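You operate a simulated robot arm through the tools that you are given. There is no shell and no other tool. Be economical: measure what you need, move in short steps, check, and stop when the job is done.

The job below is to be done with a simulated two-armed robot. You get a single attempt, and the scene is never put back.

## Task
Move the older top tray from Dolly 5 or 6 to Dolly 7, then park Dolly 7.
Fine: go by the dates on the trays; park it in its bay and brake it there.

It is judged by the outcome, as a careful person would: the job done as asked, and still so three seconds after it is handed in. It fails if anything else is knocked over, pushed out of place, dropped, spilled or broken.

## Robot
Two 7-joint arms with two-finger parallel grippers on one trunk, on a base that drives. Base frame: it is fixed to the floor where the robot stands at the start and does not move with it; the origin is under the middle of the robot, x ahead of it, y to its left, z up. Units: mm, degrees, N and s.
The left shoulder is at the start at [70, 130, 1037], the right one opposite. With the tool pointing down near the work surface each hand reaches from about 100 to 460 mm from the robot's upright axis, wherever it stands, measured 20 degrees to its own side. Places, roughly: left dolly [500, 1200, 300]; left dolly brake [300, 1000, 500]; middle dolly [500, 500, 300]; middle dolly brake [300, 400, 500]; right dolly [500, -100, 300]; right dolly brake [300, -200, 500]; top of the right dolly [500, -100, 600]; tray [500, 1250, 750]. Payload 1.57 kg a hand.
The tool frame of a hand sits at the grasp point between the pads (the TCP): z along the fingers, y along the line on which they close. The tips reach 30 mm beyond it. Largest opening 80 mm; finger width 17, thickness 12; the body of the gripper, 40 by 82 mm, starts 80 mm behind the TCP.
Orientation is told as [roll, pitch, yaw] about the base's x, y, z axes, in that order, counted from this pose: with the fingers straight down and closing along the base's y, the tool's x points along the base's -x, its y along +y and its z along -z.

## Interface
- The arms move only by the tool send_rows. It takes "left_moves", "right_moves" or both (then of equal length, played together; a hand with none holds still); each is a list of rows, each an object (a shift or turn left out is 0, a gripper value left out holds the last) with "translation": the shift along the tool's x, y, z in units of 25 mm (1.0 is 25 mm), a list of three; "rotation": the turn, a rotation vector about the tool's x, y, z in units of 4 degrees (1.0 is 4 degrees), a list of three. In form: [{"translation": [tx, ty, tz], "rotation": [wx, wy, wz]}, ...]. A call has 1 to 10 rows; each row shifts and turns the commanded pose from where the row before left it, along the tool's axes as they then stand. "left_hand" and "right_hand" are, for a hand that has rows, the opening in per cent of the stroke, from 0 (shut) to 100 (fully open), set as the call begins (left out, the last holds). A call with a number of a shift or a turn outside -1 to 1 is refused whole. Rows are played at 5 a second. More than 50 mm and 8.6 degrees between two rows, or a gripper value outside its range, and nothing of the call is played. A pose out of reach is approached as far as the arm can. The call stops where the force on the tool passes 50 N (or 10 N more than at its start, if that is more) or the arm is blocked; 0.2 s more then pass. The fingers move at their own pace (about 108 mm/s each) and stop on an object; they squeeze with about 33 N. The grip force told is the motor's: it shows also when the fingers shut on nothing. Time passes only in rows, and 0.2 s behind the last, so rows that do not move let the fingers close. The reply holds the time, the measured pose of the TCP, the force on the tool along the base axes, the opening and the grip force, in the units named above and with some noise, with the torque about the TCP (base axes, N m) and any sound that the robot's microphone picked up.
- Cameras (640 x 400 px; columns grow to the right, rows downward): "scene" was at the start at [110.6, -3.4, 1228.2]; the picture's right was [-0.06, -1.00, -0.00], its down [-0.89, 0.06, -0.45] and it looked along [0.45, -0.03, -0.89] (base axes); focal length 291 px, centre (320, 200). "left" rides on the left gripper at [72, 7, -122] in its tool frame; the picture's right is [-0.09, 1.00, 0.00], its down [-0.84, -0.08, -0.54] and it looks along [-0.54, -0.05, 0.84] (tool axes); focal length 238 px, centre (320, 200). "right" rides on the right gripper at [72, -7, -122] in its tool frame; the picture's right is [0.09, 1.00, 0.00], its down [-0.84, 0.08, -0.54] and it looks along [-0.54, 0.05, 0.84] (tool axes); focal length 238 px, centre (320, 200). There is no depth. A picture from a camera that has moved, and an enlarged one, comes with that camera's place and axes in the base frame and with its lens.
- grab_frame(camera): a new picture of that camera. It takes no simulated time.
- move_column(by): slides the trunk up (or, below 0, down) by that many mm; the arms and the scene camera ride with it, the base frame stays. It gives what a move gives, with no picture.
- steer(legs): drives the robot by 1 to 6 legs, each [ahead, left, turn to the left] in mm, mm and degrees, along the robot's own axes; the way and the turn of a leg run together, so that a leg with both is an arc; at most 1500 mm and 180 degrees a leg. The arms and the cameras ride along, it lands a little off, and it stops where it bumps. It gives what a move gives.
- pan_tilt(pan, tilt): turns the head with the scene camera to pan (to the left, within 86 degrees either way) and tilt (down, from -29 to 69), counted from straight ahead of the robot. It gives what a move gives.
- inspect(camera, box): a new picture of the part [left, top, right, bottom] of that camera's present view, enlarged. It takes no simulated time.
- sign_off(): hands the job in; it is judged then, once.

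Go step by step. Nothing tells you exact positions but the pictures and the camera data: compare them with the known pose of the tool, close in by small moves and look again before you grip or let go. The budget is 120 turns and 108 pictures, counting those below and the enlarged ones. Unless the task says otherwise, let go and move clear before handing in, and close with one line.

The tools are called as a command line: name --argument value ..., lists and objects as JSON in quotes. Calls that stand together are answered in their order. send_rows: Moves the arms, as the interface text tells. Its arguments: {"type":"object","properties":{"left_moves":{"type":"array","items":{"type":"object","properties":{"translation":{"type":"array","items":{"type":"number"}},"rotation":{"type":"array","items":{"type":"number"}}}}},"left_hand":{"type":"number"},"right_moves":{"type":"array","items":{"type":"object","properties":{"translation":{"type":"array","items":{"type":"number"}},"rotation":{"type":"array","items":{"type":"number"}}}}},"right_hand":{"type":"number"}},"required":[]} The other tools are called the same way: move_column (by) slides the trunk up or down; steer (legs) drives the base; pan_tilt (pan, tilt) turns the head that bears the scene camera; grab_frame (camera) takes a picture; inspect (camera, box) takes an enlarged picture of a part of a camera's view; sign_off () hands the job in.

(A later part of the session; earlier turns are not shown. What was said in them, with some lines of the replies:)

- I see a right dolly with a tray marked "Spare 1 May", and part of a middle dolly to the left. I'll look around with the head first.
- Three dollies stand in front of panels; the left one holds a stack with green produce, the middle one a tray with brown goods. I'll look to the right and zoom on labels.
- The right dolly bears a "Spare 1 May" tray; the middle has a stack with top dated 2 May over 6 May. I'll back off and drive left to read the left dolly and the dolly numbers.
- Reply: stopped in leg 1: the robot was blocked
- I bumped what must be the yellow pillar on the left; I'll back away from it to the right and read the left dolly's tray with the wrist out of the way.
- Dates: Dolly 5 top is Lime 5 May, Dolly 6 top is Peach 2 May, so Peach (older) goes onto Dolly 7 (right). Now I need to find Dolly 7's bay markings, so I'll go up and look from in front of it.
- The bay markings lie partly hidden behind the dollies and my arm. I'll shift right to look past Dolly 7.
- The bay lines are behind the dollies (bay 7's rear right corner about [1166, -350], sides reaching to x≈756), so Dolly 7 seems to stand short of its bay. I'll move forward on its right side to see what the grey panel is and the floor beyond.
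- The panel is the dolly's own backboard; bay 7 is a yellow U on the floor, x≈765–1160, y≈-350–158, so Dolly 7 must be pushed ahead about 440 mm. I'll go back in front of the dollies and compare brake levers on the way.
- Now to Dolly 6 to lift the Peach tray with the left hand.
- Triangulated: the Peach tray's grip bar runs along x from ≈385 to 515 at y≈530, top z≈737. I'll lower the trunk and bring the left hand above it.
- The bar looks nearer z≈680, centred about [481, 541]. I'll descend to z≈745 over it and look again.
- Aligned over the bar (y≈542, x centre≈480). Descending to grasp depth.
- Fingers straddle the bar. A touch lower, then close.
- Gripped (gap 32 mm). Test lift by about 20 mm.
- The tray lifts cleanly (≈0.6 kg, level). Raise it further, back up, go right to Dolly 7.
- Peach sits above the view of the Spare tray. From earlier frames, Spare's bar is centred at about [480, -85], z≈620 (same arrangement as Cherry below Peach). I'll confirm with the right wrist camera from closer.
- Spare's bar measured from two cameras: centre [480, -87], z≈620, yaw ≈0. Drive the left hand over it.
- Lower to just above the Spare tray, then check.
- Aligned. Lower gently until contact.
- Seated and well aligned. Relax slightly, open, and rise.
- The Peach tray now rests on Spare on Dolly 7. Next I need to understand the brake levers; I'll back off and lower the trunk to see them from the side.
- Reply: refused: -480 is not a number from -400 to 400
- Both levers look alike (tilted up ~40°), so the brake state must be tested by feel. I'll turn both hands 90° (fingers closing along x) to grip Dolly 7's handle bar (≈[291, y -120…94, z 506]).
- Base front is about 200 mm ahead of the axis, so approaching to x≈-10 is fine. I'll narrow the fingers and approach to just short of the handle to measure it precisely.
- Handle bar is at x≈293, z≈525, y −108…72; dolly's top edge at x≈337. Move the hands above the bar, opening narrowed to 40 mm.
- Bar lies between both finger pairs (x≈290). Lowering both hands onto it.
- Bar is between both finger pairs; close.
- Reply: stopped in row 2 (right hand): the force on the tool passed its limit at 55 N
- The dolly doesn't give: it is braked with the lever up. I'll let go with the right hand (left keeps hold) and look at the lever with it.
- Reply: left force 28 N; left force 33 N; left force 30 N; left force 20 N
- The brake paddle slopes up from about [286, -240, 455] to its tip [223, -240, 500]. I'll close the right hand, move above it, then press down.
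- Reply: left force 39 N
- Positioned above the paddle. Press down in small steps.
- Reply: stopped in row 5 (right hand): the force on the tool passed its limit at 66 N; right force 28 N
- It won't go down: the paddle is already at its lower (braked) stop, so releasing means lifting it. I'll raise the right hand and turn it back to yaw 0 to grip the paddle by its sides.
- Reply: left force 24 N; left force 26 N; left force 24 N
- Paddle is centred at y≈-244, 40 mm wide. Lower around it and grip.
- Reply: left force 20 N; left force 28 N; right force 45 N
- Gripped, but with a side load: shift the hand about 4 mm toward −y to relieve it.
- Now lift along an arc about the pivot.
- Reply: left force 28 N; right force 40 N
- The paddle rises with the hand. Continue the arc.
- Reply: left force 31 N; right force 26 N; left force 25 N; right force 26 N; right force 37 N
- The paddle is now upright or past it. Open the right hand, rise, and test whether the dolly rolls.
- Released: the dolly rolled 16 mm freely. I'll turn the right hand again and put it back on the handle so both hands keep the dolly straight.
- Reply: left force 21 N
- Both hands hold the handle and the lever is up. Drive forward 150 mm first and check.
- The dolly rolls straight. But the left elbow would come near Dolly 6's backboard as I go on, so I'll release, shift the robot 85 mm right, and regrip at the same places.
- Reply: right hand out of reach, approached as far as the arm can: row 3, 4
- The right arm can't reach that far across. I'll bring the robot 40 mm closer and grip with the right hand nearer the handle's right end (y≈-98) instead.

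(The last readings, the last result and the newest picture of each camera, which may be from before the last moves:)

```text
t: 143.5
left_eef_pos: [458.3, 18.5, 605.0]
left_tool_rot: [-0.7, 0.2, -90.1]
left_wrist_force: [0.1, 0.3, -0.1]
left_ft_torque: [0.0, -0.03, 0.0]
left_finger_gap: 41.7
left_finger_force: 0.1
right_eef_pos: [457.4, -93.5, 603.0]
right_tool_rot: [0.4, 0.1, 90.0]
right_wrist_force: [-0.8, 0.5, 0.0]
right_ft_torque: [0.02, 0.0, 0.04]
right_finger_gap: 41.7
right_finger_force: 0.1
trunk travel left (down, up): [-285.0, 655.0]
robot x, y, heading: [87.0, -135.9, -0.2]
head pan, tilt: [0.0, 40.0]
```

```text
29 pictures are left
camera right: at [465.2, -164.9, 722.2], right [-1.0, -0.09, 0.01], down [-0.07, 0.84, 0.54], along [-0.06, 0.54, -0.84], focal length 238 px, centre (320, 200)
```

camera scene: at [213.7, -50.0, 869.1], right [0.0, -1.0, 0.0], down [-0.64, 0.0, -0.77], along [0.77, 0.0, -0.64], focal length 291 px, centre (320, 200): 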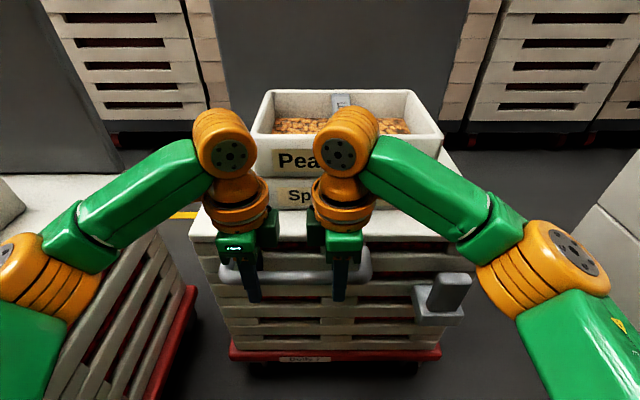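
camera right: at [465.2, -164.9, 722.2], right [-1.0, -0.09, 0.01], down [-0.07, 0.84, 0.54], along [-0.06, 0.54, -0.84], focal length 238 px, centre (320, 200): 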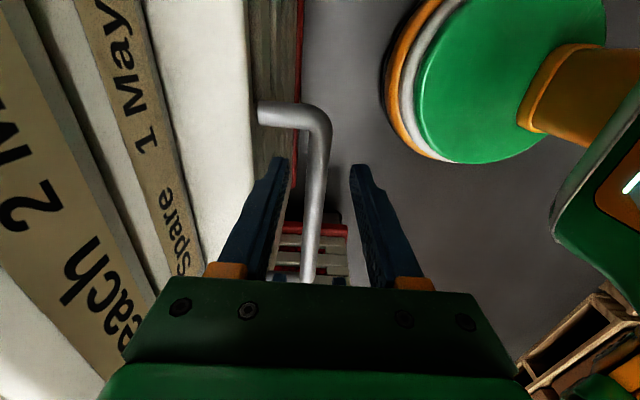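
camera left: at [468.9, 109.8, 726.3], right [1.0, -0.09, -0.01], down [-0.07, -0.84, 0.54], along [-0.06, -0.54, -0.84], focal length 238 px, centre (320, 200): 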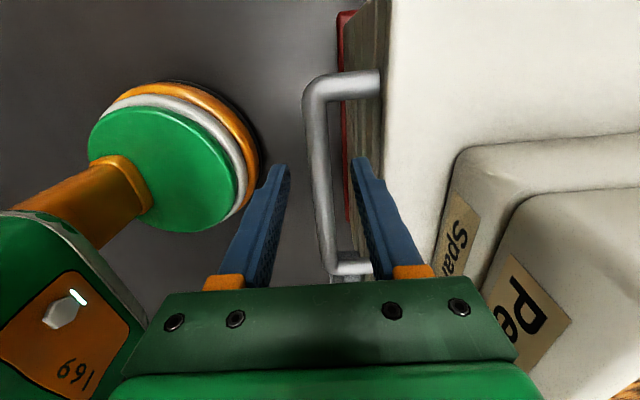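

send_rows --left_moves '[{"translation": [0, 0, 0.6]}, {"translation": [0, 0, 0.6]}, {"translation": [0, 0, 0.6]}, {"translation": [0, 0, 0.6]}, {"translation": [0, 0, 0.6]}, {"translation": [0, 0, 0.15]}, {}]' --right_moves '[{"translation": [0, 0, 0.6]}, {"translation": [0, 0, 0.6]}, {"translation": [0, 0, 0.6]}, {"translation": [0, 0, 0.6]}, {"translation": [0, 0, 0.6]}, {"translation": [0, 0, 0.08]}, {}]'

send_rows --left_moves '[{}, {}, {}]' --right_moves '[{}, {}, {}]' --left_hand 0 --right_hand 0

```text
t: 145.1
left_eef_pos: [455.7, 18.9, 525.9]
left_tool_rot: [-0.6, 0.2, -90.1]
left_wrist_force: [-0.5, 0.6, 0.7]
left_ft_torque: [0.0, 0.02, 0.01]
left_finger_gap: 41.7
left_finger_force: 0.0
right_eef_pos: [457.2, -94.4, 523.5]
right_tool_rot: [0.4, 0.3, 89.9]
right_wrist_force: [0.3, 0.2, 0.6]
right_ft_torque: [-0.05, 0.03, 0.0]
right_finger_gap: 41.7
right_finger_force: 0.1
trunk travel left (down, up): [-285.0, 655.0]
robot x, y, heading: [84.3, -138.1, -0.3]
head pan, tilt: [0.0, 40.0]
```

```text
t: 145.9
left_eef_pos: [457.5, 18.5, 526.2]
left_tool_rot: [-0.6, 0.3, -90.1]
left_wrist_force: [28.5, 3.7, -5.8]
left_ft_torque: [0.15, -0.07, 0.07]
left_finger_gap: 19.7
left_finger_force: 33.9
right_eef_pos: [457.7, -94.8, 523.7]
right_tool_rot: [0.5, 0.2, 90.1]
right_wrist_force: [-22.9, -3.5, 9.8]
right_ft_torque: [0.24, -0.04, -0.03]
right_finger_gap: 19.5
right_finger_force: 33.5
trunk travel left (down, up): [-285.0, 655.0]
robot x, y, heading: [83.1, -135.6, -0.6]
head pan, tilt: [0.0, 40.0]
```

Both hands hold again. Push forward 150 mm more and look.

steer --legs '[[150, 0, 0]]'

pan_tilt --pan 25 --tilt 35

grab_frame --camera "scene"

```text
t: 147.3
left_eef_pos: [603.3, 17.9, 526.4]
left_tool_rot: [-0.5, 0.2, -89.9]
left_wrist_force: [42.7, -0.6, -10.1]
left_ft_torque: [-0.74, 0.07, -0.12]
left_finger_gap: 19.8
left_finger_force: 33.5
right_eef_pos: [603.1, -93.8, 524.6]
right_tool_rot: [0.5, 0.1, 90.1]
right_wrist_force: [-37.7, -7.9, 12.8]
right_ft_torque: [0.17, 0.0, -0.14]
right_finger_gap: 19.7
right_finger_force: 33.6
trunk travel left (down, up): [-285.0, 655.0]
robot x, y, heading: [233.5, -140.8, -0.0]
head pan, tilt: [0.0, 40.0]
```

```text
t: 148.2
left_eef_pos: [604.2, 17.5, 527.2]
left_tool_rot: [-0.5, 0.2, -89.9]
left_wrist_force: [4.0, -1.4, -0.6]
left_ft_torque: [0.3, -0.05, -0.13]
left_finger_gap: 19.8
left_finger_force: 33.7
right_eef_pos: [604.1, -94.7, 523.5]
right_tool_rot: [0.6, 0.1, 90.1]
right_wrist_force: [-2.6, -2.1, -1.0]
right_ft_torque: [0.4, 0.03, -0.16]
right_finger_gap: 20.0
right_finger_force: 33.7
trunk travel left (down, up): [-285.0, 655.0]
robot x, y, heading: [229.6, -137.2, -0.0]
head pan, tilt: [25.0, 35.0]
```

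```text
28 pictures are left
camera scene: at [358.5, -99.0, 876.3], right [0.42, -0.91, 0.0], down [-0.52, -0.24, -0.82], along [0.74, 0.34, -0.57], focal length 291 px, centre (320, 200)
```

scene: 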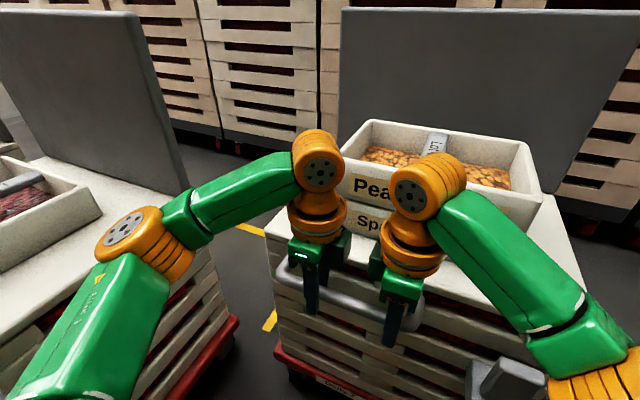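

pan_tilt --pan -30 --tilt 40

grab_frame --camera "scene"

grab_frame --camera "left"

```text
t: 149.4
left_eef_pos: [604.1, 18.2, 526.0]
left_tool_rot: [-0.4, 0.2, -89.8]
left_wrist_force: [6.0, -1.5, -0.8]
left_ft_torque: [0.09, -0.03, -0.08]
left_finger_gap: 19.4
left_finger_force: 34.1
right_eef_pos: [604.5, -93.6, 523.7]
right_tool_rot: [0.6, 0.1, 90.0]
right_wrist_force: [-6.7, -2.0, -0.9]
right_ft_torque: [0.03, -0.05, -0.08]
right_finger_gap: 19.6
right_finger_force: 33.7
trunk travel left (down, up): [-285.0, 655.0]
robot x, y, heading: [230.6, -134.5, -0.3]
head pan, tilt: [-30.0, 40.0]
```

```text
27 pictures are left
camera scene: at [352.1, -178.5, 868.7], right [-0.5, -0.87, 0.0], down [-0.56, 0.32, -0.77], along [0.66, -0.38, -0.64], focal length 291 px, centre (320, 200)
```

scene: 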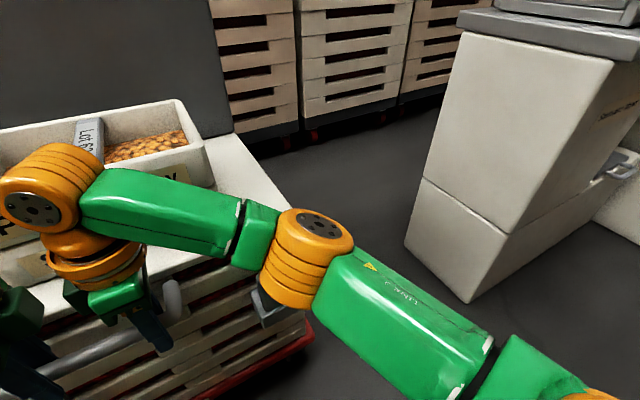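

```text
26 pictures are left
camera left: at [611.9, 89.4, 648.7], right [1.0, -0.09, -0.01], down [-0.07, -0.84, 0.54], along [-0.06, -0.54, -0.84], focal length 238 px, centre (320, 200)
```

left: 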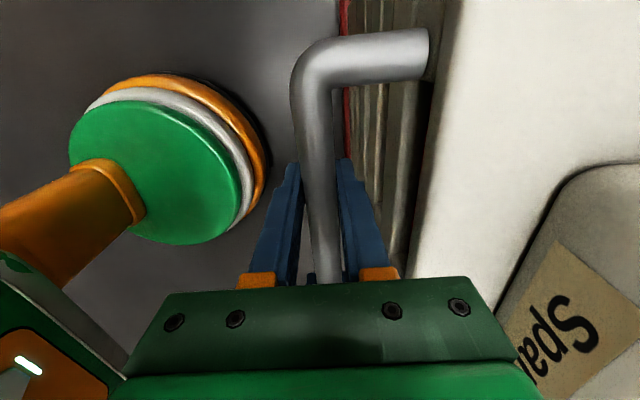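

Bay and plate measurements: plate is 354 × 479 mm, and should sit with the handle at x≈738 (bay interior ≈762–1142). Push on 134 mm.

steer --legs '[[134, 0, 0]]'

pan_tilt --pan 25 --tilt 40

grab_frame --camera "scene"

```text
t: 150.7
left_eef_pos: [710.4, 19.2, 526.3]
left_tool_rot: [-1.7, 0.2, -90.4]
left_wrist_force: [-1.9, 1.1, 4.1]
left_ft_torque: [0.28, 0.15, 0.19]
left_finger_gap: 19.4
left_finger_force: 33.6
right_eef_pos: [709.6, -93.2, 525.4]
right_tool_rot: [1.6, 0.3, 90.7]
right_wrist_force: [-3.4, 0.1, 4.1]
right_ft_torque: [-0.14, 0.07, -0.49]
right_finger_gap: 19.9
right_finger_force: 33.6
trunk travel left (down, up): [-285.0, 655.0]
robot x, y, heading: [339.8, -138.1, -0.2]
head pan, tilt: [-30.0, 40.0]
stopped in leg 1: the force on the tool passed its limit at 80 N (the readings are from after the stop); the commanded pose is now the measured one
```

```text
t: 151.9
left_eef_pos: [710.0, 17.9, 527.1]
left_tool_rot: [-1.6, 0.3, -90.3]
left_wrist_force: [0.9, 2.1, 8.8]
left_ft_torque: [-0.09, -0.02, 0.12]
left_finger_gap: 19.8
left_finger_force: 33.8
right_eef_pos: [710.4, -93.5, 523.8]
right_tool_rot: [1.5, 0.3, 90.7]
right_wrist_force: [-2.4, -0.9, 7.9]
right_ft_torque: [-0.02, -0.03, -0.53]
right_finger_gap: 19.7
right_finger_force: 33.8
trunk travel left (down, up): [-285.0, 655.0]
robot x, y, heading: [343.3, -135.4, -0.1]
head pan, tilt: [25.0, 40.0]
```

```text
25 pictures are left
camera scene: at [464.6, -100.3, 869.4], right [0.42, -0.91, 0.0], down [-0.58, -0.27, -0.77], along [0.7, 0.32, -0.64], focal length 291 px, centre (320, 200)
```

scene: 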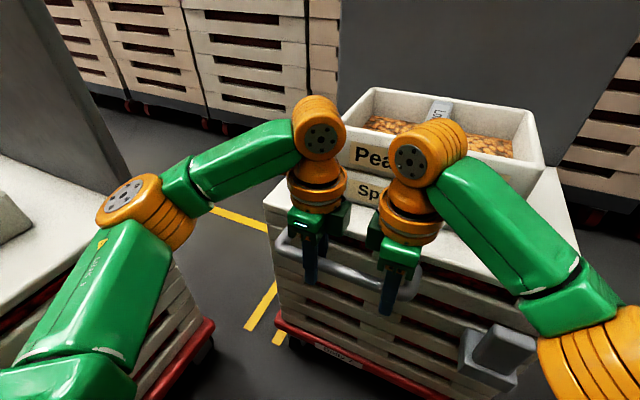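

It stopped with a rise in force at handle x≈710; maybe the dolly met a stop. I'll zoom on its left front corner and the line.

inspect --camera "scene" --box '[200, 200, 380, 380]'

```text
2.22 times, centred on (290, 290) of scene
camera zoom: at [464.6, -100.3, 869.4], right [0.42, -0.91, 0.0], down [-0.58, -0.27, -0.77], along [0.7, 0.32, -0.64], focal length 646 px, centre (387, 0)
```

zoom: 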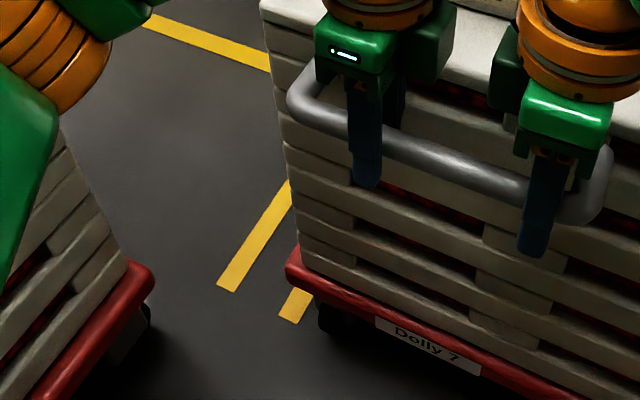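

The plate front (x≈755) is level with the line ends (≈765), so it's nearly in. I'll try another gentle 15 mm with the arms to see if there is a stop.

send_rows --left_moves '[{"translation": [0, 0.2, 0]}, {"translation": [0, 0.2, 0]}, {"translation": [0, 0.2, 0]}, {}]' --right_moves '[{"translation": [0, -0.2, 0]}, {"translation": [0, -0.2, 0]}, {"translation": [0, -0.2, 0]}, {}]'

```text
t: 152.5
left_eef_pos: [710.8, 17.7, 526.3]
left_tool_rot: [-2.1, 0.5, -90.7]
left_wrist_force: [-18.3, 0.5, 2.8]
left_ft_torque: [-0.44, 0.16, 0.34]
left_finger_gap: 19.6
left_finger_force: 33.4
right_eef_pos: [710.1, -94.1, 524.3]
right_tool_rot: [2.1, 0.6, 91.2]
right_wrist_force: [-17.8, -4.3, 4.7]
right_ft_torque: [0.25, 0.16, -0.54]
right_finger_gap: 20.2
right_finger_force: 33.5
trunk travel left (down, up): [-285.0, 655.0]
robot x, y, heading: [339.2, -134.6, 0.2]
head pan, tilt: [25.0, 40.0]
stopped in row 2 (right hand): the force on the tool passed its limit at 57 N (the readings are from after the stop); the commanded pose is now the measured one
```

Solid stop: the dolly is fully home in the bay. Now the brake: right hand lets go (left keeps hold), turns back to yaw 0 beside the lever.

send_rows --right_moves '[{}, {}]' --right_hand 52

send_rows --right_moves '[{"translation": [0, 0, -0.9]}, {"translation": [0, 0, -0.9]}, {"translation": [0, 0, -0.9]}, {"translation": [0, 0, -0.9]}, {"translation": [1, 0.4, -0.4]}, {"translation": [1, 0.4, 0]}, {"translation": [1, 0.4, 0]}, {"translation": [1, 0.4, 0]}, {"translation": [1, 0.2, 0]}, {"translation": [1, 0.2, 0]}]'

send_rows --right_moves '[{"rotation": [0, 0, 1]}, {"rotation": [0, 0, 1]}, {"rotation": [0, 0, 1]}, {"rotation": [0, 0, 1]}, {"rotation": [0, 0, 1]}, {"rotation": [0, 0, 1]}, {"rotation": [0, 0, 1]}, {"rotation": [0, 0, 1]}, {"rotation": [0, 0, 1]}, {"rotation": [0, 0, 1]}]' --right_hand 100

send_rows --right_moves '[{"rotation": [0, 0, 1]}, {"rotation": [0, 0, 1]}, {"rotation": [0, 0, 1]}, {"rotation": [0, 0, 1]}, {"rotation": [0, 0, 1]}, {"rotation": [0, 0, 1]}, {"rotation": [0, 0, 1]}, {"rotation": [0, 0, 1]}, {"rotation": [0, 0, 1]}, {"rotation": [0, 0, 1]}]'

send_rows --right_moves '[{"rotation": [0, 0, 1]}, {"rotation": [0, 0, 1]}, {"rotation": [0, 0, 0.8]}]'

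grab_frame --camera "right"

```text
t: 153.1
left_eef_pos: [709.6, 17.9, 525.8]
left_tool_rot: [-2.2, 0.6, -90.6]
left_wrist_force: [-37.9, -1.7, 8.5]
left_ft_torque: [0.29, 0.09, 0.31]
left_finger_gap: 19.8
left_finger_force: 33.3
right_eef_pos: [710.3, -93.1, 524.3]
right_tool_rot: [1.9, 0.6, 91.2]
right_wrist_force: [0.1, 0.4, 0.1]
right_ft_torque: [-0.02, 0.01, -0.01]
right_finger_gap: 41.6
right_finger_force: 0.0
trunk travel left (down, up): [-285.0, 655.0]
robot x, y, heading: [336.8, -134.8, 0.1]
head pan, tilt: [25.0, 40.0]
```

```text
t: 155.3
left_eef_pos: [709.8, 17.2, 526.8]
left_tool_rot: [-2.2, 0.6, -90.5]
left_wrist_force: [-46.6, -2.0, -0.4]
left_ft_torque: [0.01, 0.02, 0.33]
left_finger_gap: 19.9
left_finger_force: 34.1
right_eef_pos: [662.9, -246.6, 623.9]
right_tool_rot: [1.9, 0.7, 91.2]
right_wrist_force: [-0.1, -0.3, 0.2]
right_ft_torque: [-0.04, -0.02, 0.04]
right_finger_gap: 41.5
right_finger_force: 0.0
right hand out of reach, approached as far as the arm can: row 4
trunk travel left (down, up): [-285.0, 655.0]
robot x, y, heading: [338.5, -136.0, 0.2]
head pan, tilt: [25.0, 40.0]
```

```text
t: 157.5
left_eef_pos: [708.8, 17.6, 526.9]
left_tool_rot: [-2.2, 0.5, -90.6]
left_wrist_force: [-47.6, -1.3, -0.6]
left_ft_torque: [0.06, 0.02, 0.3]
left_finger_gap: 19.6
left_finger_force: 33.3
right_eef_pos: [663.3, -245.9, 625.3]
right_tool_rot: [1.0, 1.7, 51.1]
right_wrist_force: [0.4, 0.4, 0.6]
right_ft_torque: [-0.03, -0.03, 0.04]
right_finger_gap: 80.2
right_finger_force: 0.0
trunk travel left (down, up): [-285.0, 655.0]
robot x, y, heading: [341.0, -137.4, -0.1]
head pan, tilt: [25.0, 40.0]
```

```text
t: 159.7
left_eef_pos: [709.9, 17.0, 526.1]
left_tool_rot: [-2.2, 0.5, -90.6]
left_wrist_force: [-47.8, -0.8, -1.1]
left_ft_torque: [0.03, 0.04, 0.34]
left_finger_gap: 20.0
left_finger_force: 33.3
right_eef_pos: [663.0, -246.5, 626.3]
right_tool_rot: [-0.2, 2.0, 11.1]
right_wrist_force: [0.2, -0.3, 0.0]
right_ft_torque: [0.0, 0.02, -0.02]
right_finger_gap: 80.0
right_finger_force: 0.1
trunk travel left (down, up): [-285.0, 655.0]
robot x, y, heading: [340.9, -135.9, -0.1]
head pan, tilt: [25.0, 40.0]
```

```text
t: 160.5
left_eef_pos: [709.7, 18.3, 525.5]
left_tool_rot: [-2.1, 0.5, -90.6]
left_wrist_force: [-46.8, -0.7, -1.0]
left_ft_torque: [0.03, 0.04, 0.28]
left_finger_gap: 19.8
left_finger_force: 33.7
right_eef_pos: [662.6, -245.5, 625.6]
right_tool_rot: [-0.6, 1.8, 0.0]
right_wrist_force: [-0.6, -0.4, -0.3]
right_ft_torque: [0.01, -0.02, 0.03]
right_finger_gap: 79.9
right_finger_force: 0.0
trunk travel left (down, up): [-285.0, 655.0]
robot x, y, heading: [342.9, -140.3, 0.2]
head pan, tilt: [25.0, 40.0]
```

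```text
23 pictures are left
camera right: at [595.6, -250.7, 748.8], right [-0.09, 1.0, -0.01], down [0.85, 0.08, 0.51], along [0.51, 0.04, -0.86], focal length 238 px, centre (320, 200)
```

right: 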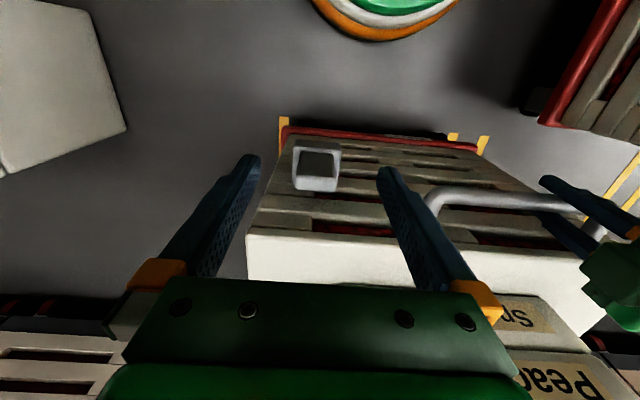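

inspect --camera "right" --box '[260, 100, 380, 220]'

pan_tilt --pan -25 --tilt 55

grab_frame --camera "scene"

```text
3.33 times, centred on (320, 160) of right
camera zoom: at [595.6, -250.7, 748.8], right [-0.09, 1.0, -0.01], down [0.85, 0.08, 0.51], along [0.51, 0.04, -0.86], focal length 794 px, centre (320, 333)
```

zoom: 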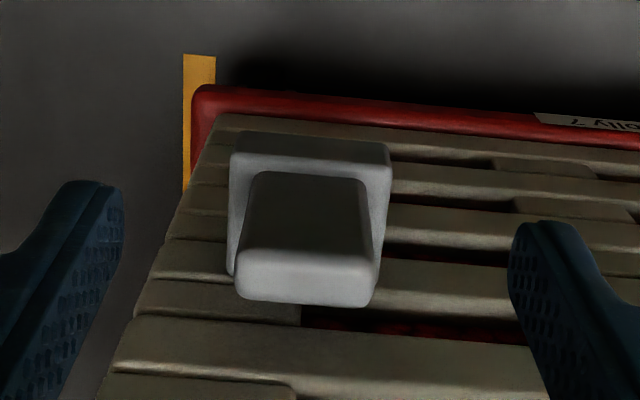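

```text
t: 161.7
left_eef_pos: [710.1, 18.0, 525.8]
left_tool_rot: [-2.3, 0.5, -90.6]
left_wrist_force: [-46.6, -1.8, -0.7]
left_ft_torque: [0.0, 0.01, 0.3]
left_finger_gap: 19.5
left_finger_force: 33.7
right_eef_pos: [663.6, -245.9, 626.1]
right_tool_rot: [-0.7, 1.9, 0.1]
right_wrist_force: [1.1, 0.0, -0.7]
right_ft_torque: [-0.02, 0.01, -0.02]
right_finger_gap: 80.1
right_finger_force: 0.0
trunk travel left (down, up): [-285.0, 655.0]
robot x, y, heading: [340.5, -138.6, -0.2]
head pan, tilt: [-25.0, 55.0]
```

```text
21 pictures are left
camera scene: at [447.1, -166.4, 849.2], right [-0.42, -0.91, 0.0], down [-0.74, 0.35, -0.58], along [0.53, -0.24, -0.81], focal length 291 px, centre (320, 200)
```

scene: 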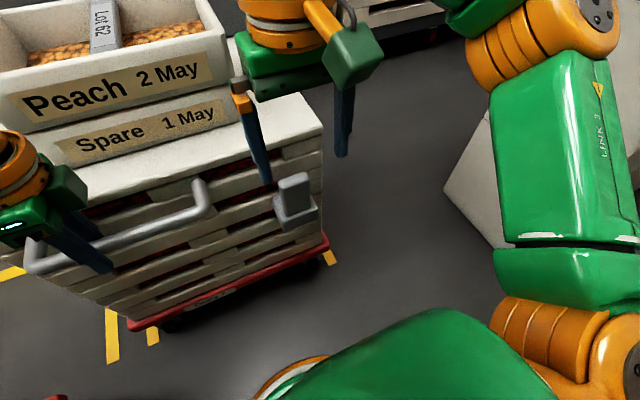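

Bay lines are visible on both sides: dolly centred (plate y -322…143 between lines at -351/177). The paddle stands upright at x≈707; lower the right hand over it and grip.

send_rows --right_moves '[{"translation": [-0.88, 0, 0]}, {"translation": [-0.88, -0.05, 0]}, {"translation": [0, 0, 0.9]}, {"translation": [0, 0, 0.9]}, {"translation": [0, 0, 0.9]}, {"translation": [0, 0, 0.9]}, {"translation": [0, 0, 0.9]}, {}]'

inspect --camera "scene" --box '[200, 80, 400, 260]'

```text
t: 163.5
left_eef_pos: [710.4, 17.7, 526.1]
left_tool_rot: [-2.3, 0.4, -90.5]
left_wrist_force: [-47.4, -1.4, -0.3]
left_ft_torque: [-0.03, 0.07, 0.28]
left_finger_gap: 19.7
left_finger_force: 33.6
right_eef_pos: [705.5, -247.7, 511.1]
right_tool_rot: [-0.5, 1.7, 0.0]
right_wrist_force: [0.6, -0.4, -0.1]
right_ft_torque: [0.02, -0.02, 0.02]
right_finger_gap: 80.2
right_finger_force: 0.1
trunk travel left (down, up): [-285.0, 655.0]
robot x, y, heading: [341.8, -135.6, -0.2]
head pan, tilt: [-25.0, 55.0]
```

```text
2.22 times, centred on (300, 170) of scene
camera zoom: at [447.0, -166.5, 849.2], right [-0.42, -0.91, 0.0], down [-0.74, 0.35, -0.58], along [0.53, -0.24, -0.81], focal length 646 px, centre (364, 267)
```

zoom: 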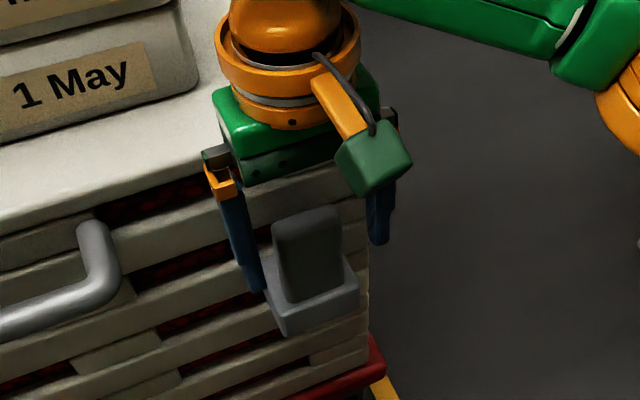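

send_rows --right_moves '[{}, {}, {}]' --right_hand 0

send_rows --right_moves '[{"translation": [0.2, 0, -0.02]}, {"translation": [0.2, 0, 0.01]}, {"translation": [0.19, 0, 0.05]}, {"translation": [0.19, 0, 0.05]}, {"translation": [0.18, 0, 0.08]}, {"translation": [0.18, 0, 0.09]}, {}]'

inspect --camera "scene" --box '[200, 80, 400, 260]'

```text
t: 164.3
left_eef_pos: [709.8, 17.8, 524.9]
left_tool_rot: [-2.2, 0.3, -90.6]
left_wrist_force: [-47.8, -13.4, 7.5]
left_ft_torque: [0.85, 0.12, 0.31]
left_finger_gap: 19.9
left_finger_force: 33.8
right_eef_pos: [704.5, -247.7, 511.3]
right_tool_rot: [-0.3, 1.9, 0.2]
right_wrist_force: [0.7, 26.2, -11.2]
right_ft_torque: [1.75, 0.09, 0.03]
right_finger_gap: 47.6
right_finger_force: 44.6
trunk travel left (down, up): [-285.0, 655.0]
robot x, y, heading: [337.0, -135.3, -0.2]
head pan, tilt: [-25.0, 55.0]
```

```text
t: 164.6
left_eef_pos: [709.2, 18.3, 525.9]
left_tool_rot: [-2.6, 0.3, -90.7]
left_wrist_force: [-12.4, -0.4, 5.9]
left_ft_torque: [-0.36, 0.23, 0.45]
left_finger_gap: 19.7
left_finger_force: 33.8
right_eef_pos: [703.2, -247.8, 511.0]
right_tool_rot: [-0.4, 1.6, -0.1]
right_wrist_force: [-6.5, -2.4, 8.6]
right_ft_torque: [0.38, 0.5, -0.18]
right_finger_gap: 48.0
right_finger_force: 45.1
trunk travel left (down, up): [-285.0, 655.0]
robot x, y, heading: [339.5, -136.2, -0.1]
head pan, tilt: [-25.0, 55.0]
stopped in row 1 (left hand): the force on the tool passed its limit at 61 N (the readings are from after the stop); the commanded pose is now the measured one
```

```text
2.22 times, centred on (300, 170) of scene
camera zoom: at [449.2, -166.3, 849.3], right [-0.42, -0.91, 0.0], down [-0.74, 0.34, -0.58], along [0.53, -0.24, -0.82], focal length 646 px, centre (364, 267)
```

zoom: 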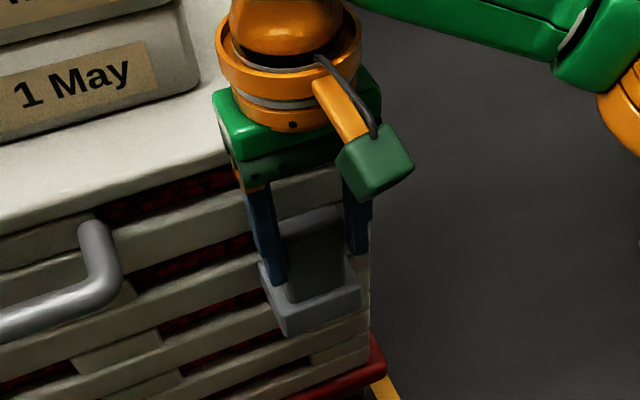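

Only the left hand's preload tripped it; that's relaxed now. Continue the downward arc.

send_rows --right_moves '[{"translation": [0.2, 0, 0]}, {"translation": [0.19, 0, 0.03]}, {"translation": [0.19, 0, 0.05]}, {"translation": [0.18, 0, 0.07]}, {"translation": [0.18, 0, 0.08]}, {}]'

inspect --camera "scene" --box '[200, 80, 400, 260]'

```text
t: 166.0
left_eef_pos: [709.5, 19.4, 525.4]
left_tool_rot: [-2.5, 0.3, -90.7]
left_wrist_force: [-28.0, -0.7, 9.8]
left_ft_torque: [0.87, 0.07, 0.32]
left_finger_gap: 19.7
left_finger_force: 33.5
right_eef_pos: [679.4, -247.4, 506.1]
right_tool_rot: [-0.5, 1.6, 0.0]
right_wrist_force: [10.9, 3.5, 9.6]
right_ft_torque: [0.0, -1.2, 0.19]
right_finger_gap: 47.7
right_finger_force: 45.3
trunk travel left (down, up): [-285.0, 655.0]
robot x, y, heading: [337.2, -138.7, 0.1]
head pan, tilt: [-25.0, 55.0]
```

```text
2.22 times, centred on (300, 170) of scene
camera zoom: at [448.4, -166.2, 849.0], right [-0.42, -0.91, 0.0], down [-0.74, 0.35, -0.58], along [0.53, -0.24, -0.82], focal length 646 px, centre (364, 267)
```

zoom: 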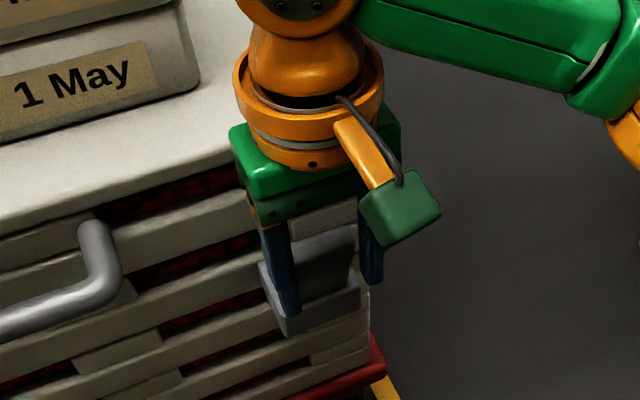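

send_rows --right_moves '[{"translation": [0.17, 0, 0.11]}, {"translation": [0.16, 0, 0.12]}, {"translation": [0.15, 0, 0.14]}, {"translation": [0.14, 0, 0.15]}, {"translation": [0.12, 0, 0.16]}, {"translation": [0.11, 0, 0.17]}, {"translation": [0.08, 0, 0.17]}, {}]'

inspect --camera "scene" --box '[200, 80, 400, 260]'

```text
t: 167.8
left_eef_pos: [709.5, 18.6, 526.2]
left_tool_rot: [-2.4, 0.2, -90.7]
left_wrist_force: [-14.8, -7.4, -10.1]
left_ft_torque: [0.31, 0.01, 0.43]
left_finger_gap: 19.7
left_finger_force: 33.6
right_eef_pos: [655.8, -246.5, 482.3]
right_tool_rot: [-0.4, 1.6, -0.2]
right_wrist_force: [-11.6, 1.6, 25.5]
right_ft_torque: [0.43, -1.02, -0.16]
right_finger_gap: 47.1
right_finger_force: 44.8
trunk travel left (down, up): [-285.0, 655.0]
robot x, y, heading: [344.7, -138.4, -0.0]
head pan, tilt: [-25.0, 55.0]
```

```text
2.22 times, centred on (300, 170) of scene
camera zoom: at [448.0, -165.7, 849.1], right [-0.42, -0.91, 0.0], down [-0.74, 0.34, -0.58], along [0.53, -0.24, -0.82], focal length 646 px, centre (364, 267)
```

zoom: 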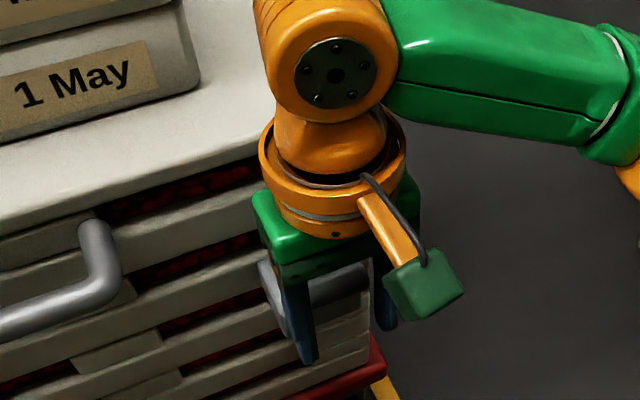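

The paddle is back at its lower stop position. Press slightly further, open and rise, then press once from above with closed fingers to be sure.

send_rows --right_moves '[{"translation": [0.03, 0, 0.12]}, {"translation": [0, 0, 0.1]}]'

send_rows --right_moves '[{}, {}]' --right_hand 100

send_rows --right_moves '[{"translation": [0, 0, -0.8]}, {"translation": [0, 0, -0.8]}, {"translation": [0, 0, -0.8]}, {}]'

send_rows --right_moves '[{}, {}, {"translation": [0, 0, 0.5]}, {"translation": [0, 0, 0.3]}, {"translation": [0, 0, 0.3]}, {"translation": [0, 0, 0.3]}]' --right_hand 0

inspect --camera "scene" --box '[200, 80, 400, 260]'

```text
t: 168.4
left_eef_pos: [709.2, 18.6, 526.7]
left_tool_rot: [-2.4, 0.3, -90.7]
left_wrist_force: [-12.1, -9.3, -12.2]
left_ft_torque: [0.26, 0.03, 0.42]
left_finger_gap: 19.9
left_finger_force: 33.7
right_eef_pos: [654.0, -247.4, 477.0]
right_tool_rot: [-0.4, 1.7, 0.0]
right_wrist_force: [-17.5, 1.6, 27.7]
right_ft_torque: [0.47, -0.95, -0.03]
right_finger_gap: 47.1
right_finger_force: 45.0
trunk travel left (down, up): [-285.0, 655.0]
robot x, y, heading: [343.3, -135.6, 0.2]
head pan, tilt: [-25.0, 55.0]
```

```text
t: 169.0
left_eef_pos: [709.0, 17.6, 526.1]
left_tool_rot: [-2.5, 0.2, -90.6]
left_wrist_force: [-28.7, -4.5, 5.0]
left_ft_torque: [-0.73, -0.04, 0.42]
left_finger_gap: 19.7
left_finger_force: 33.9
right_eef_pos: [655.0, -248.1, 477.1]
right_tool_rot: [-0.4, 1.6, -0.1]
right_wrist_force: [0.6, -0.5, -0.7]
right_ft_torque: [-0.07, 0.0, 0.0]
right_finger_gap: 79.8
right_finger_force: 0.1
trunk travel left (down, up): [-285.0, 655.0]
robot x, y, heading: [336.9, -139.9, -0.0]
head pan, tilt: [-25.0, 55.0]
```

```text
t: 170.0
left_eef_pos: [710.1, 18.6, 526.3]
left_tool_rot: [-2.5, 0.6, -90.7]
left_wrist_force: [-29.9, -1.0, 6.7]
left_ft_torque: [0.04, 0.08, 0.39]
left_finger_gap: 19.6
left_finger_force: 33.3
right_eef_pos: [656.6, -246.9, 535.5]
right_tool_rot: [-0.4, 1.7, -0.1]
right_wrist_force: [1.2, 0.3, 0.1]
right_ft_torque: [0.01, 0.0, -0.03]
right_finger_gap: 80.3
right_finger_force: 0.0
trunk travel left (down, up): [-285.0, 655.0]
robot x, y, heading: [345.3, -135.2, 0.1]
head pan, tilt: [-25.0, 55.0]
```

```text
t: 171.0
left_eef_pos: [709.2, 18.4, 525.9]
left_tool_rot: [-2.2, 0.3, -90.6]
left_wrist_force: [-7.8, 2.9, 10.5]
left_ft_torque: [-0.3, 0.21, 0.32]
left_finger_gap: 20.0
left_finger_force: 33.5
right_eef_pos: [651.8, -246.7, 521.5]
right_tool_rot: [-0.4, 2.0, 0.2]
right_wrist_force: [-16.4, -1.1, 16.4]
right_ft_torque: [-0.06, 0.36, 0.06]
right_finger_gap: 0.0
right_finger_force: 21.5
trunk travel left (down, up): [-285.0, 655.0]
robot x, y, heading: [340.7, -139.5, -0.1]
head pan, tilt: [-25.0, 55.0]
stopped in row 4 (right hand): the force on the tool passed its limit at 63 N (the readings are from after the stop); the commanded pose is now the measured one
```

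```text
2.22 times, centred on (300, 170) of scene
camera zoom: at [446.6, -165.5, 849.6], right [-0.42, -0.91, 0.0], down [-0.74, 0.35, -0.58], along [0.53, -0.24, -0.81], focal length 646 px, centre (364, 267)
```

zoom: 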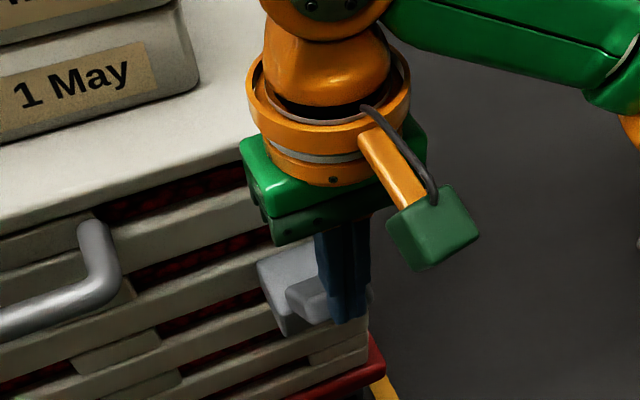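

It meets the same hard stop height as when braked originally. Raise the right hand and test by pulling back lightly with the left.

send_rows --right_moves '[{"translation": [0, 0, -0.8]}, {"translation": [0, 0, -0.8]}, {"translation": [0, 0, -0.8]}, {"translation": [0, 0, -0.8]}]'

send_rows --left_moves '[{"translation": [0, -0.2, 0]}, {"translation": [0, -0.2, 0]}, {"translation": [0, -0.2, 0]}, {}]'

```text
t: 172.0
left_eef_pos: [709.1, 19.0, 524.4]
left_tool_rot: [-2.2, 0.4, -90.6]
left_wrist_force: [-25.8, 9.0, 22.0]
left_ft_torque: [0.14, 0.08, 0.35]
left_finger_gap: 19.8
left_finger_force: 34.1
right_eef_pos: [656.9, -247.3, 601.7]
right_tool_rot: [-0.4, 2.0, 0.1]
right_wrist_force: [0.4, -1.0, -0.3]
right_ft_torque: [0.03, -0.02, 0.01]
right_finger_gap: 0.0
right_finger_force: 21.6
trunk travel left (down, up): [-285.0, 655.0]
robot x, y, heading: [341.6, -135.7, 0.2]
head pan, tilt: [-25.0, 55.0]
```

```text
t: 172.7
left_eef_pos: [709.2, 16.4, 524.1]
left_tool_rot: [-1.8, 0.1, -90.1]
left_wrist_force: [11.6, 1.0, -3.7]
left_ft_torque: [0.37, -0.15, 0.3]
left_finger_gap: 19.6
left_finger_force: 33.5
right_eef_pos: [663.4, -247.6, 596.3]
right_tool_rot: [-0.5, 2.5, -0.2]
right_wrist_force: [0.0, 1.2, 0.2]
right_ft_torque: [0.03, 0.02, -0.05]
right_finger_gap: 0.0
right_finger_force: 20.7
trunk travel left (down, up): [-285.0, 655.0]
robot x, y, heading: [336.4, -138.3, -0.0]
head pan, tilt: [-25.0, 55.0]
stopped in row 3 (left hand): the force on the tool passed its limit at 57 N (the readings are from after the stop); the commanded pose is now the measured one
```

The brake holds. Release the left hand, rise, back away, and go up for an overview.

send_rows --left_moves '[{}, {}]' --left_hand 52

send_rows --left_moves '[{"translation": [0, 0, -0.8]}, {"translation": [0, 0, -0.8]}, {"translation": [0, 0, -0.8]}, {"translation": [0, 0, -0.8]}, {"translation": [0, 0, -0.4]}]'

steer --legs '[[-450, 0, 0], [0, -330, 0]]'

move_column --by 400

move_column --by 250

pan_tilt --pan 20 --tilt 45

grab_frame --camera "scene"

```text
t: 173.3
left_eef_pos: [707.9, 17.2, 525.4]
left_tool_rot: [-1.9, 0.0, -90.3]
left_wrist_force: [-0.2, -1.2, 0.7]
left_ft_torque: [-0.01, -0.01, -0.01]
left_finger_gap: 41.4
left_finger_force: 0.1
right_eef_pos: [662.2, -247.5, 597.8]
right_tool_rot: [-0.4, 2.4, 0.0]
right_wrist_force: [0.0, -0.2, 0.3]
right_ft_torque: [-0.01, -0.01, -0.01]
right_finger_gap: 0.1
right_finger_force: 21.3
trunk travel left (down, up): [-285.0, 655.0]
robot x, y, heading: [339.2, -135.4, -0.2]
head pan, tilt: [-25.0, 55.0]
```

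```text
t: 174.5
left_eef_pos: [709.6, 16.2, 614.8]
left_tool_rot: [-1.9, 0.2, -90.2]
left_wrist_force: [-0.2, 0.2, 0.1]
left_ft_torque: [0.03, -0.03, 0.0]
left_finger_gap: 41.6
left_finger_force: 0.1
right_eef_pos: [661.7, -247.6, 598.2]
right_tool_rot: [-0.3, 2.4, -0.1]
right_wrist_force: [-0.5, -0.2, -0.3]
right_ft_torque: [0.0, 0.03, 0.01]
right_finger_gap: 0.0
right_finger_force: 20.6
trunk travel left (down, up): [-285.0, 655.0]
robot x, y, heading: [343.1, -136.8, -0.4]
head pan, tilt: [-25.0, 55.0]
```

```text
t: 179.0
left_eef_pos: [260.1, -311.7, 615.9]
left_tool_rot: [-1.8, 0.1, -90.5]
left_wrist_force: [0.0, 0.5, -0.5]
left_ft_torque: [-0.03, 0.02, 0.01]
left_finger_gap: 41.8
left_finger_force: 0.1
right_eef_pos: [209.5, -577.9, 598.4]
right_tool_rot: [-0.4, 2.4, -0.3]
right_wrist_force: [0.4, 1.0, -0.3]
right_ft_torque: [-0.03, -0.03, -0.01]
right_finger_gap: 0.0
right_finger_force: 21.6
trunk travel left (down, up): [-285.0, 655.0]
robot x, y, heading: [-110.8, -465.1, -0.1]
head pan, tilt: [-25.0, 55.0]
```

```text
t: 182.8
left_eef_pos: [258.7, -312.6, 1015.6]
left_tool_rot: [-1.7, 0.1, -90.5]
left_wrist_force: [-0.6, -1.0, 0.5]
left_ft_torque: [0.03, -0.02, 0.03]
left_finger_gap: 41.8
left_finger_force: 0.1
right_eef_pos: [210.1, -576.8, 998.9]
right_tool_rot: [-0.4, 2.4, -0.3]
right_wrist_force: [0.7, 0.3, 0.3]
right_ft_torque: [0.0, -0.02, -0.01]
right_finger_gap: 0.0
right_finger_force: 21.8
trunk travel left (down, up): [-685.0, 255.0]
robot x, y, heading: [-110.7, -462.1, -0.4]
head pan, tilt: [-25.0, 55.0]
```

```text
t: 185.4
left_eef_pos: [259.5, -311.7, 1265.2]
left_tool_rot: [-1.8, 0.1, -90.5]
left_wrist_force: [1.0, 0.8, -0.6]
left_ft_torque: [-0.01, -0.01, 0.01]
left_finger_gap: 41.7
left_finger_force: 0.0
right_eef_pos: [208.4, -578.6, 1249.2]
right_tool_rot: [-0.5, 2.4, -0.3]
right_wrist_force: [-0.7, 0.2, -1.0]
right_ft_torque: [-0.02, 0.0, -0.03]
right_finger_gap: 0.2
right_finger_force: 21.4
trunk travel left (down, up): [-935.0, 5.0]
robot x, y, heading: [-104.6, -468.5, -0.4]
head pan, tilt: [-25.0, 55.0]
```

```text
t: 186.5
left_eef_pos: [260.1, -311.8, 1263.6]
left_tool_rot: [-1.8, 0.1, -90.6]
left_wrist_force: [0.0, -0.7, -0.9]
left_ft_torque: [0.01, 0.0, 0.0]
left_finger_gap: 41.8
left_finger_force: 0.0
right_eef_pos: [210.5, -577.7, 1249.0]
right_tool_rot: [-0.3, 2.4, -0.3]
right_wrist_force: [0.2, 0.5, -0.7]
right_ft_torque: [0.03, -0.05, 0.03]
right_finger_gap: 0.5
right_finger_force: 21.5
trunk travel left (down, up): [-935.0, 5.0]
robot x, y, heading: [-111.4, -467.7, -0.2]
head pan, tilt: [20.0, 45.0]
```

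```text
15 pictures are left
camera scene: at [14.3, -437.3, 1511.6], right [0.34, -0.94, 0.0], down [-0.67, -0.24, -0.71], along [0.67, 0.24, -0.71], focal length 291 px, centre (320, 200)
```

scene: 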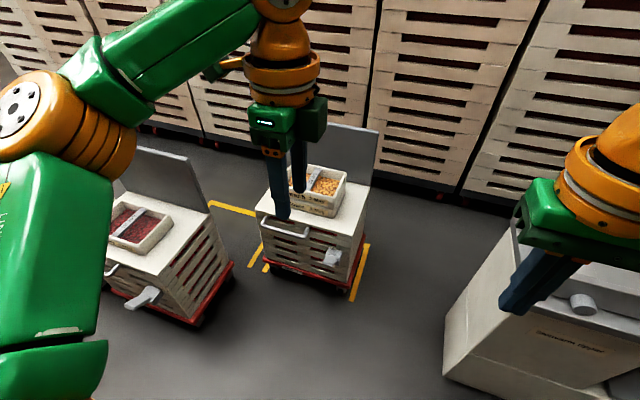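

inspect --camera "scene" --box '[200, 110, 420, 310]'

```text
2.00 times, centred on (310, 210) of scene
camera zoom: at [14.3, -437.3, 1511.6], right [0.34, -0.94, 0.0], down [-0.67, -0.24, -0.71], along [0.67, 0.24, -0.71], focal length 582 px, centre (340, 180)
```

zoom: 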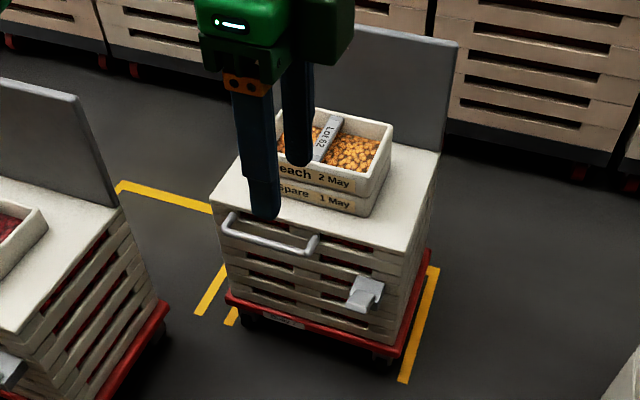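

Dolly 7 sits centred between the side lines, but it stopped ~40 mm short of mid-bay. I'll look at the rear from further forward on the right to see what it rests against.

steer --legs '[[260, -40, 0]]'

pan_tilt --pan 30 --tilt 45

grab_frame --camera "scene"

grab_frame --camera "left"

```text
t: 188.4
left_eef_pos: [516.2, -350.3, 1265.7]
left_tool_rot: [-1.6, 0.1, -90.2]
left_wrist_force: [-0.2, -0.5, -0.1]
left_ft_torque: [0.01, -0.02, -0.04]
left_finger_gap: 42.0
left_finger_force: 0.1
right_eef_pos: [466.9, -615.6, 1249.5]
right_tool_rot: [-0.3, 2.2, 0.0]
right_wrist_force: [-0.4, -0.1, 0.4]
right_ft_torque: [0.0, -0.02, 0.02]
right_finger_gap: 0.1
right_finger_force: 21.5
trunk travel left (down, up): [-935.0, 5.0]
robot x, y, heading: [151.9, -508.8, 0.0]
head pan, tilt: [20.0, 45.0]
```

```text
t: 189.1
left_eef_pos: [519.0, -352.1, 1263.9]
left_tool_rot: [-1.8, 0.1, -90.2]
left_wrist_force: [-0.7, 0.0, -0.1]
left_ft_torque: [-0.04, -0.02, 0.04]
left_finger_gap: 41.7
left_finger_force: 0.1
right_eef_pos: [470.8, -615.3, 1248.8]
right_tool_rot: [-0.5, 2.3, 0.1]
right_wrist_force: [-0.5, 0.1, -0.5]
right_ft_torque: [0.0, -0.02, -0.02]
right_finger_gap: 0.0
right_finger_force: 21.6
trunk travel left (down, up): [-935.0, 5.0]
robot x, y, heading: [158.5, -507.3, -0.2]
head pan, tilt: [30.0, 45.0]
```

```text
13 pictures are left
camera scene: at [268.5, -463.9, 1511.7], right [0.5, -0.87, 0.0], down [-0.61, -0.35, -0.71], along [0.61, 0.35, -0.71], focal length 291 px, centre (320, 200)
```

scene: 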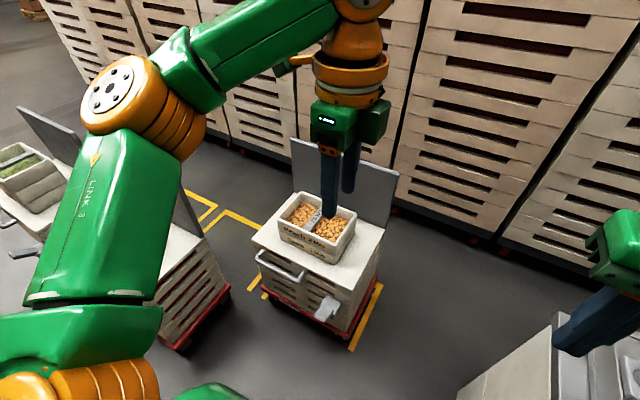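

```text
12 pictures are left
camera left: at [529.9, -279.7, 1387.2], right [0.99, -0.1, -0.03], down [-0.06, -0.84, 0.54], along [-0.08, -0.54, -0.84], focal length 238 px, centre (320, 200)
```

left: 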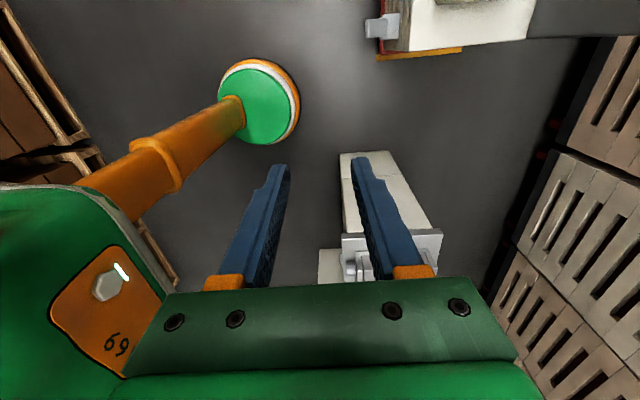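

inspect --camera "left" --box '[340, 0, 640, 90]'

inspect --camera "scene" --box '[230, 180, 420, 360]'

```text
2.13 times, centred on (490, 45) of left
camera zoom: at [529.9, -279.7, 1387.2], right [0.99, -0.1, -0.03], down [-0.06, -0.84, 0.54], along [-0.08, -0.54, -0.84], focal length 508 px, centre (-43, 531)
```

zoom: 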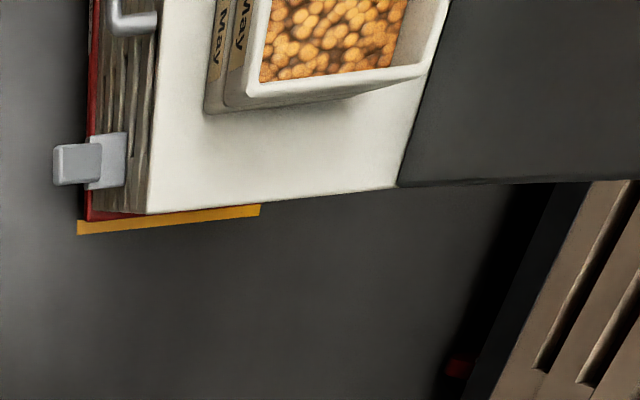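

```text
2.22 times, centred on (325, 270) of scene
camera zoom: at [268.5, -463.9, 1511.7], right [0.5, -0.87, 0.0], down [-0.61, -0.35, -0.71], along [0.61, 0.35, -0.71], focal length 646 px, centre (309, 44)
```

zoom: 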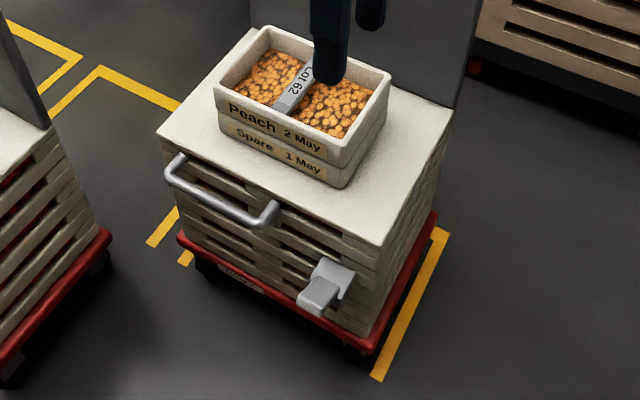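

Dolly 7 stands square and centred between its bay lines, pushed in until it hit a stop, with the brake paddle down. Peach (2 May) sits on top, nothing else I can see is out of place, and both hands are clear, so I'm handing in.

sign_off

```text
The job is handed in.
```

I moved Peach (2 May, the older of the two top trays) from Dolly 6 onto the Spare tray on Dolly 7, then pushed Dolly 7 into its bay until it hit a stop and set its brake. The brake held when I pulled back on the handle. By my measurements the dolly is centred side to side, but its front edge is about 15 mm short of the front ends of the yellow lines, and I couldn't see what stopped it.
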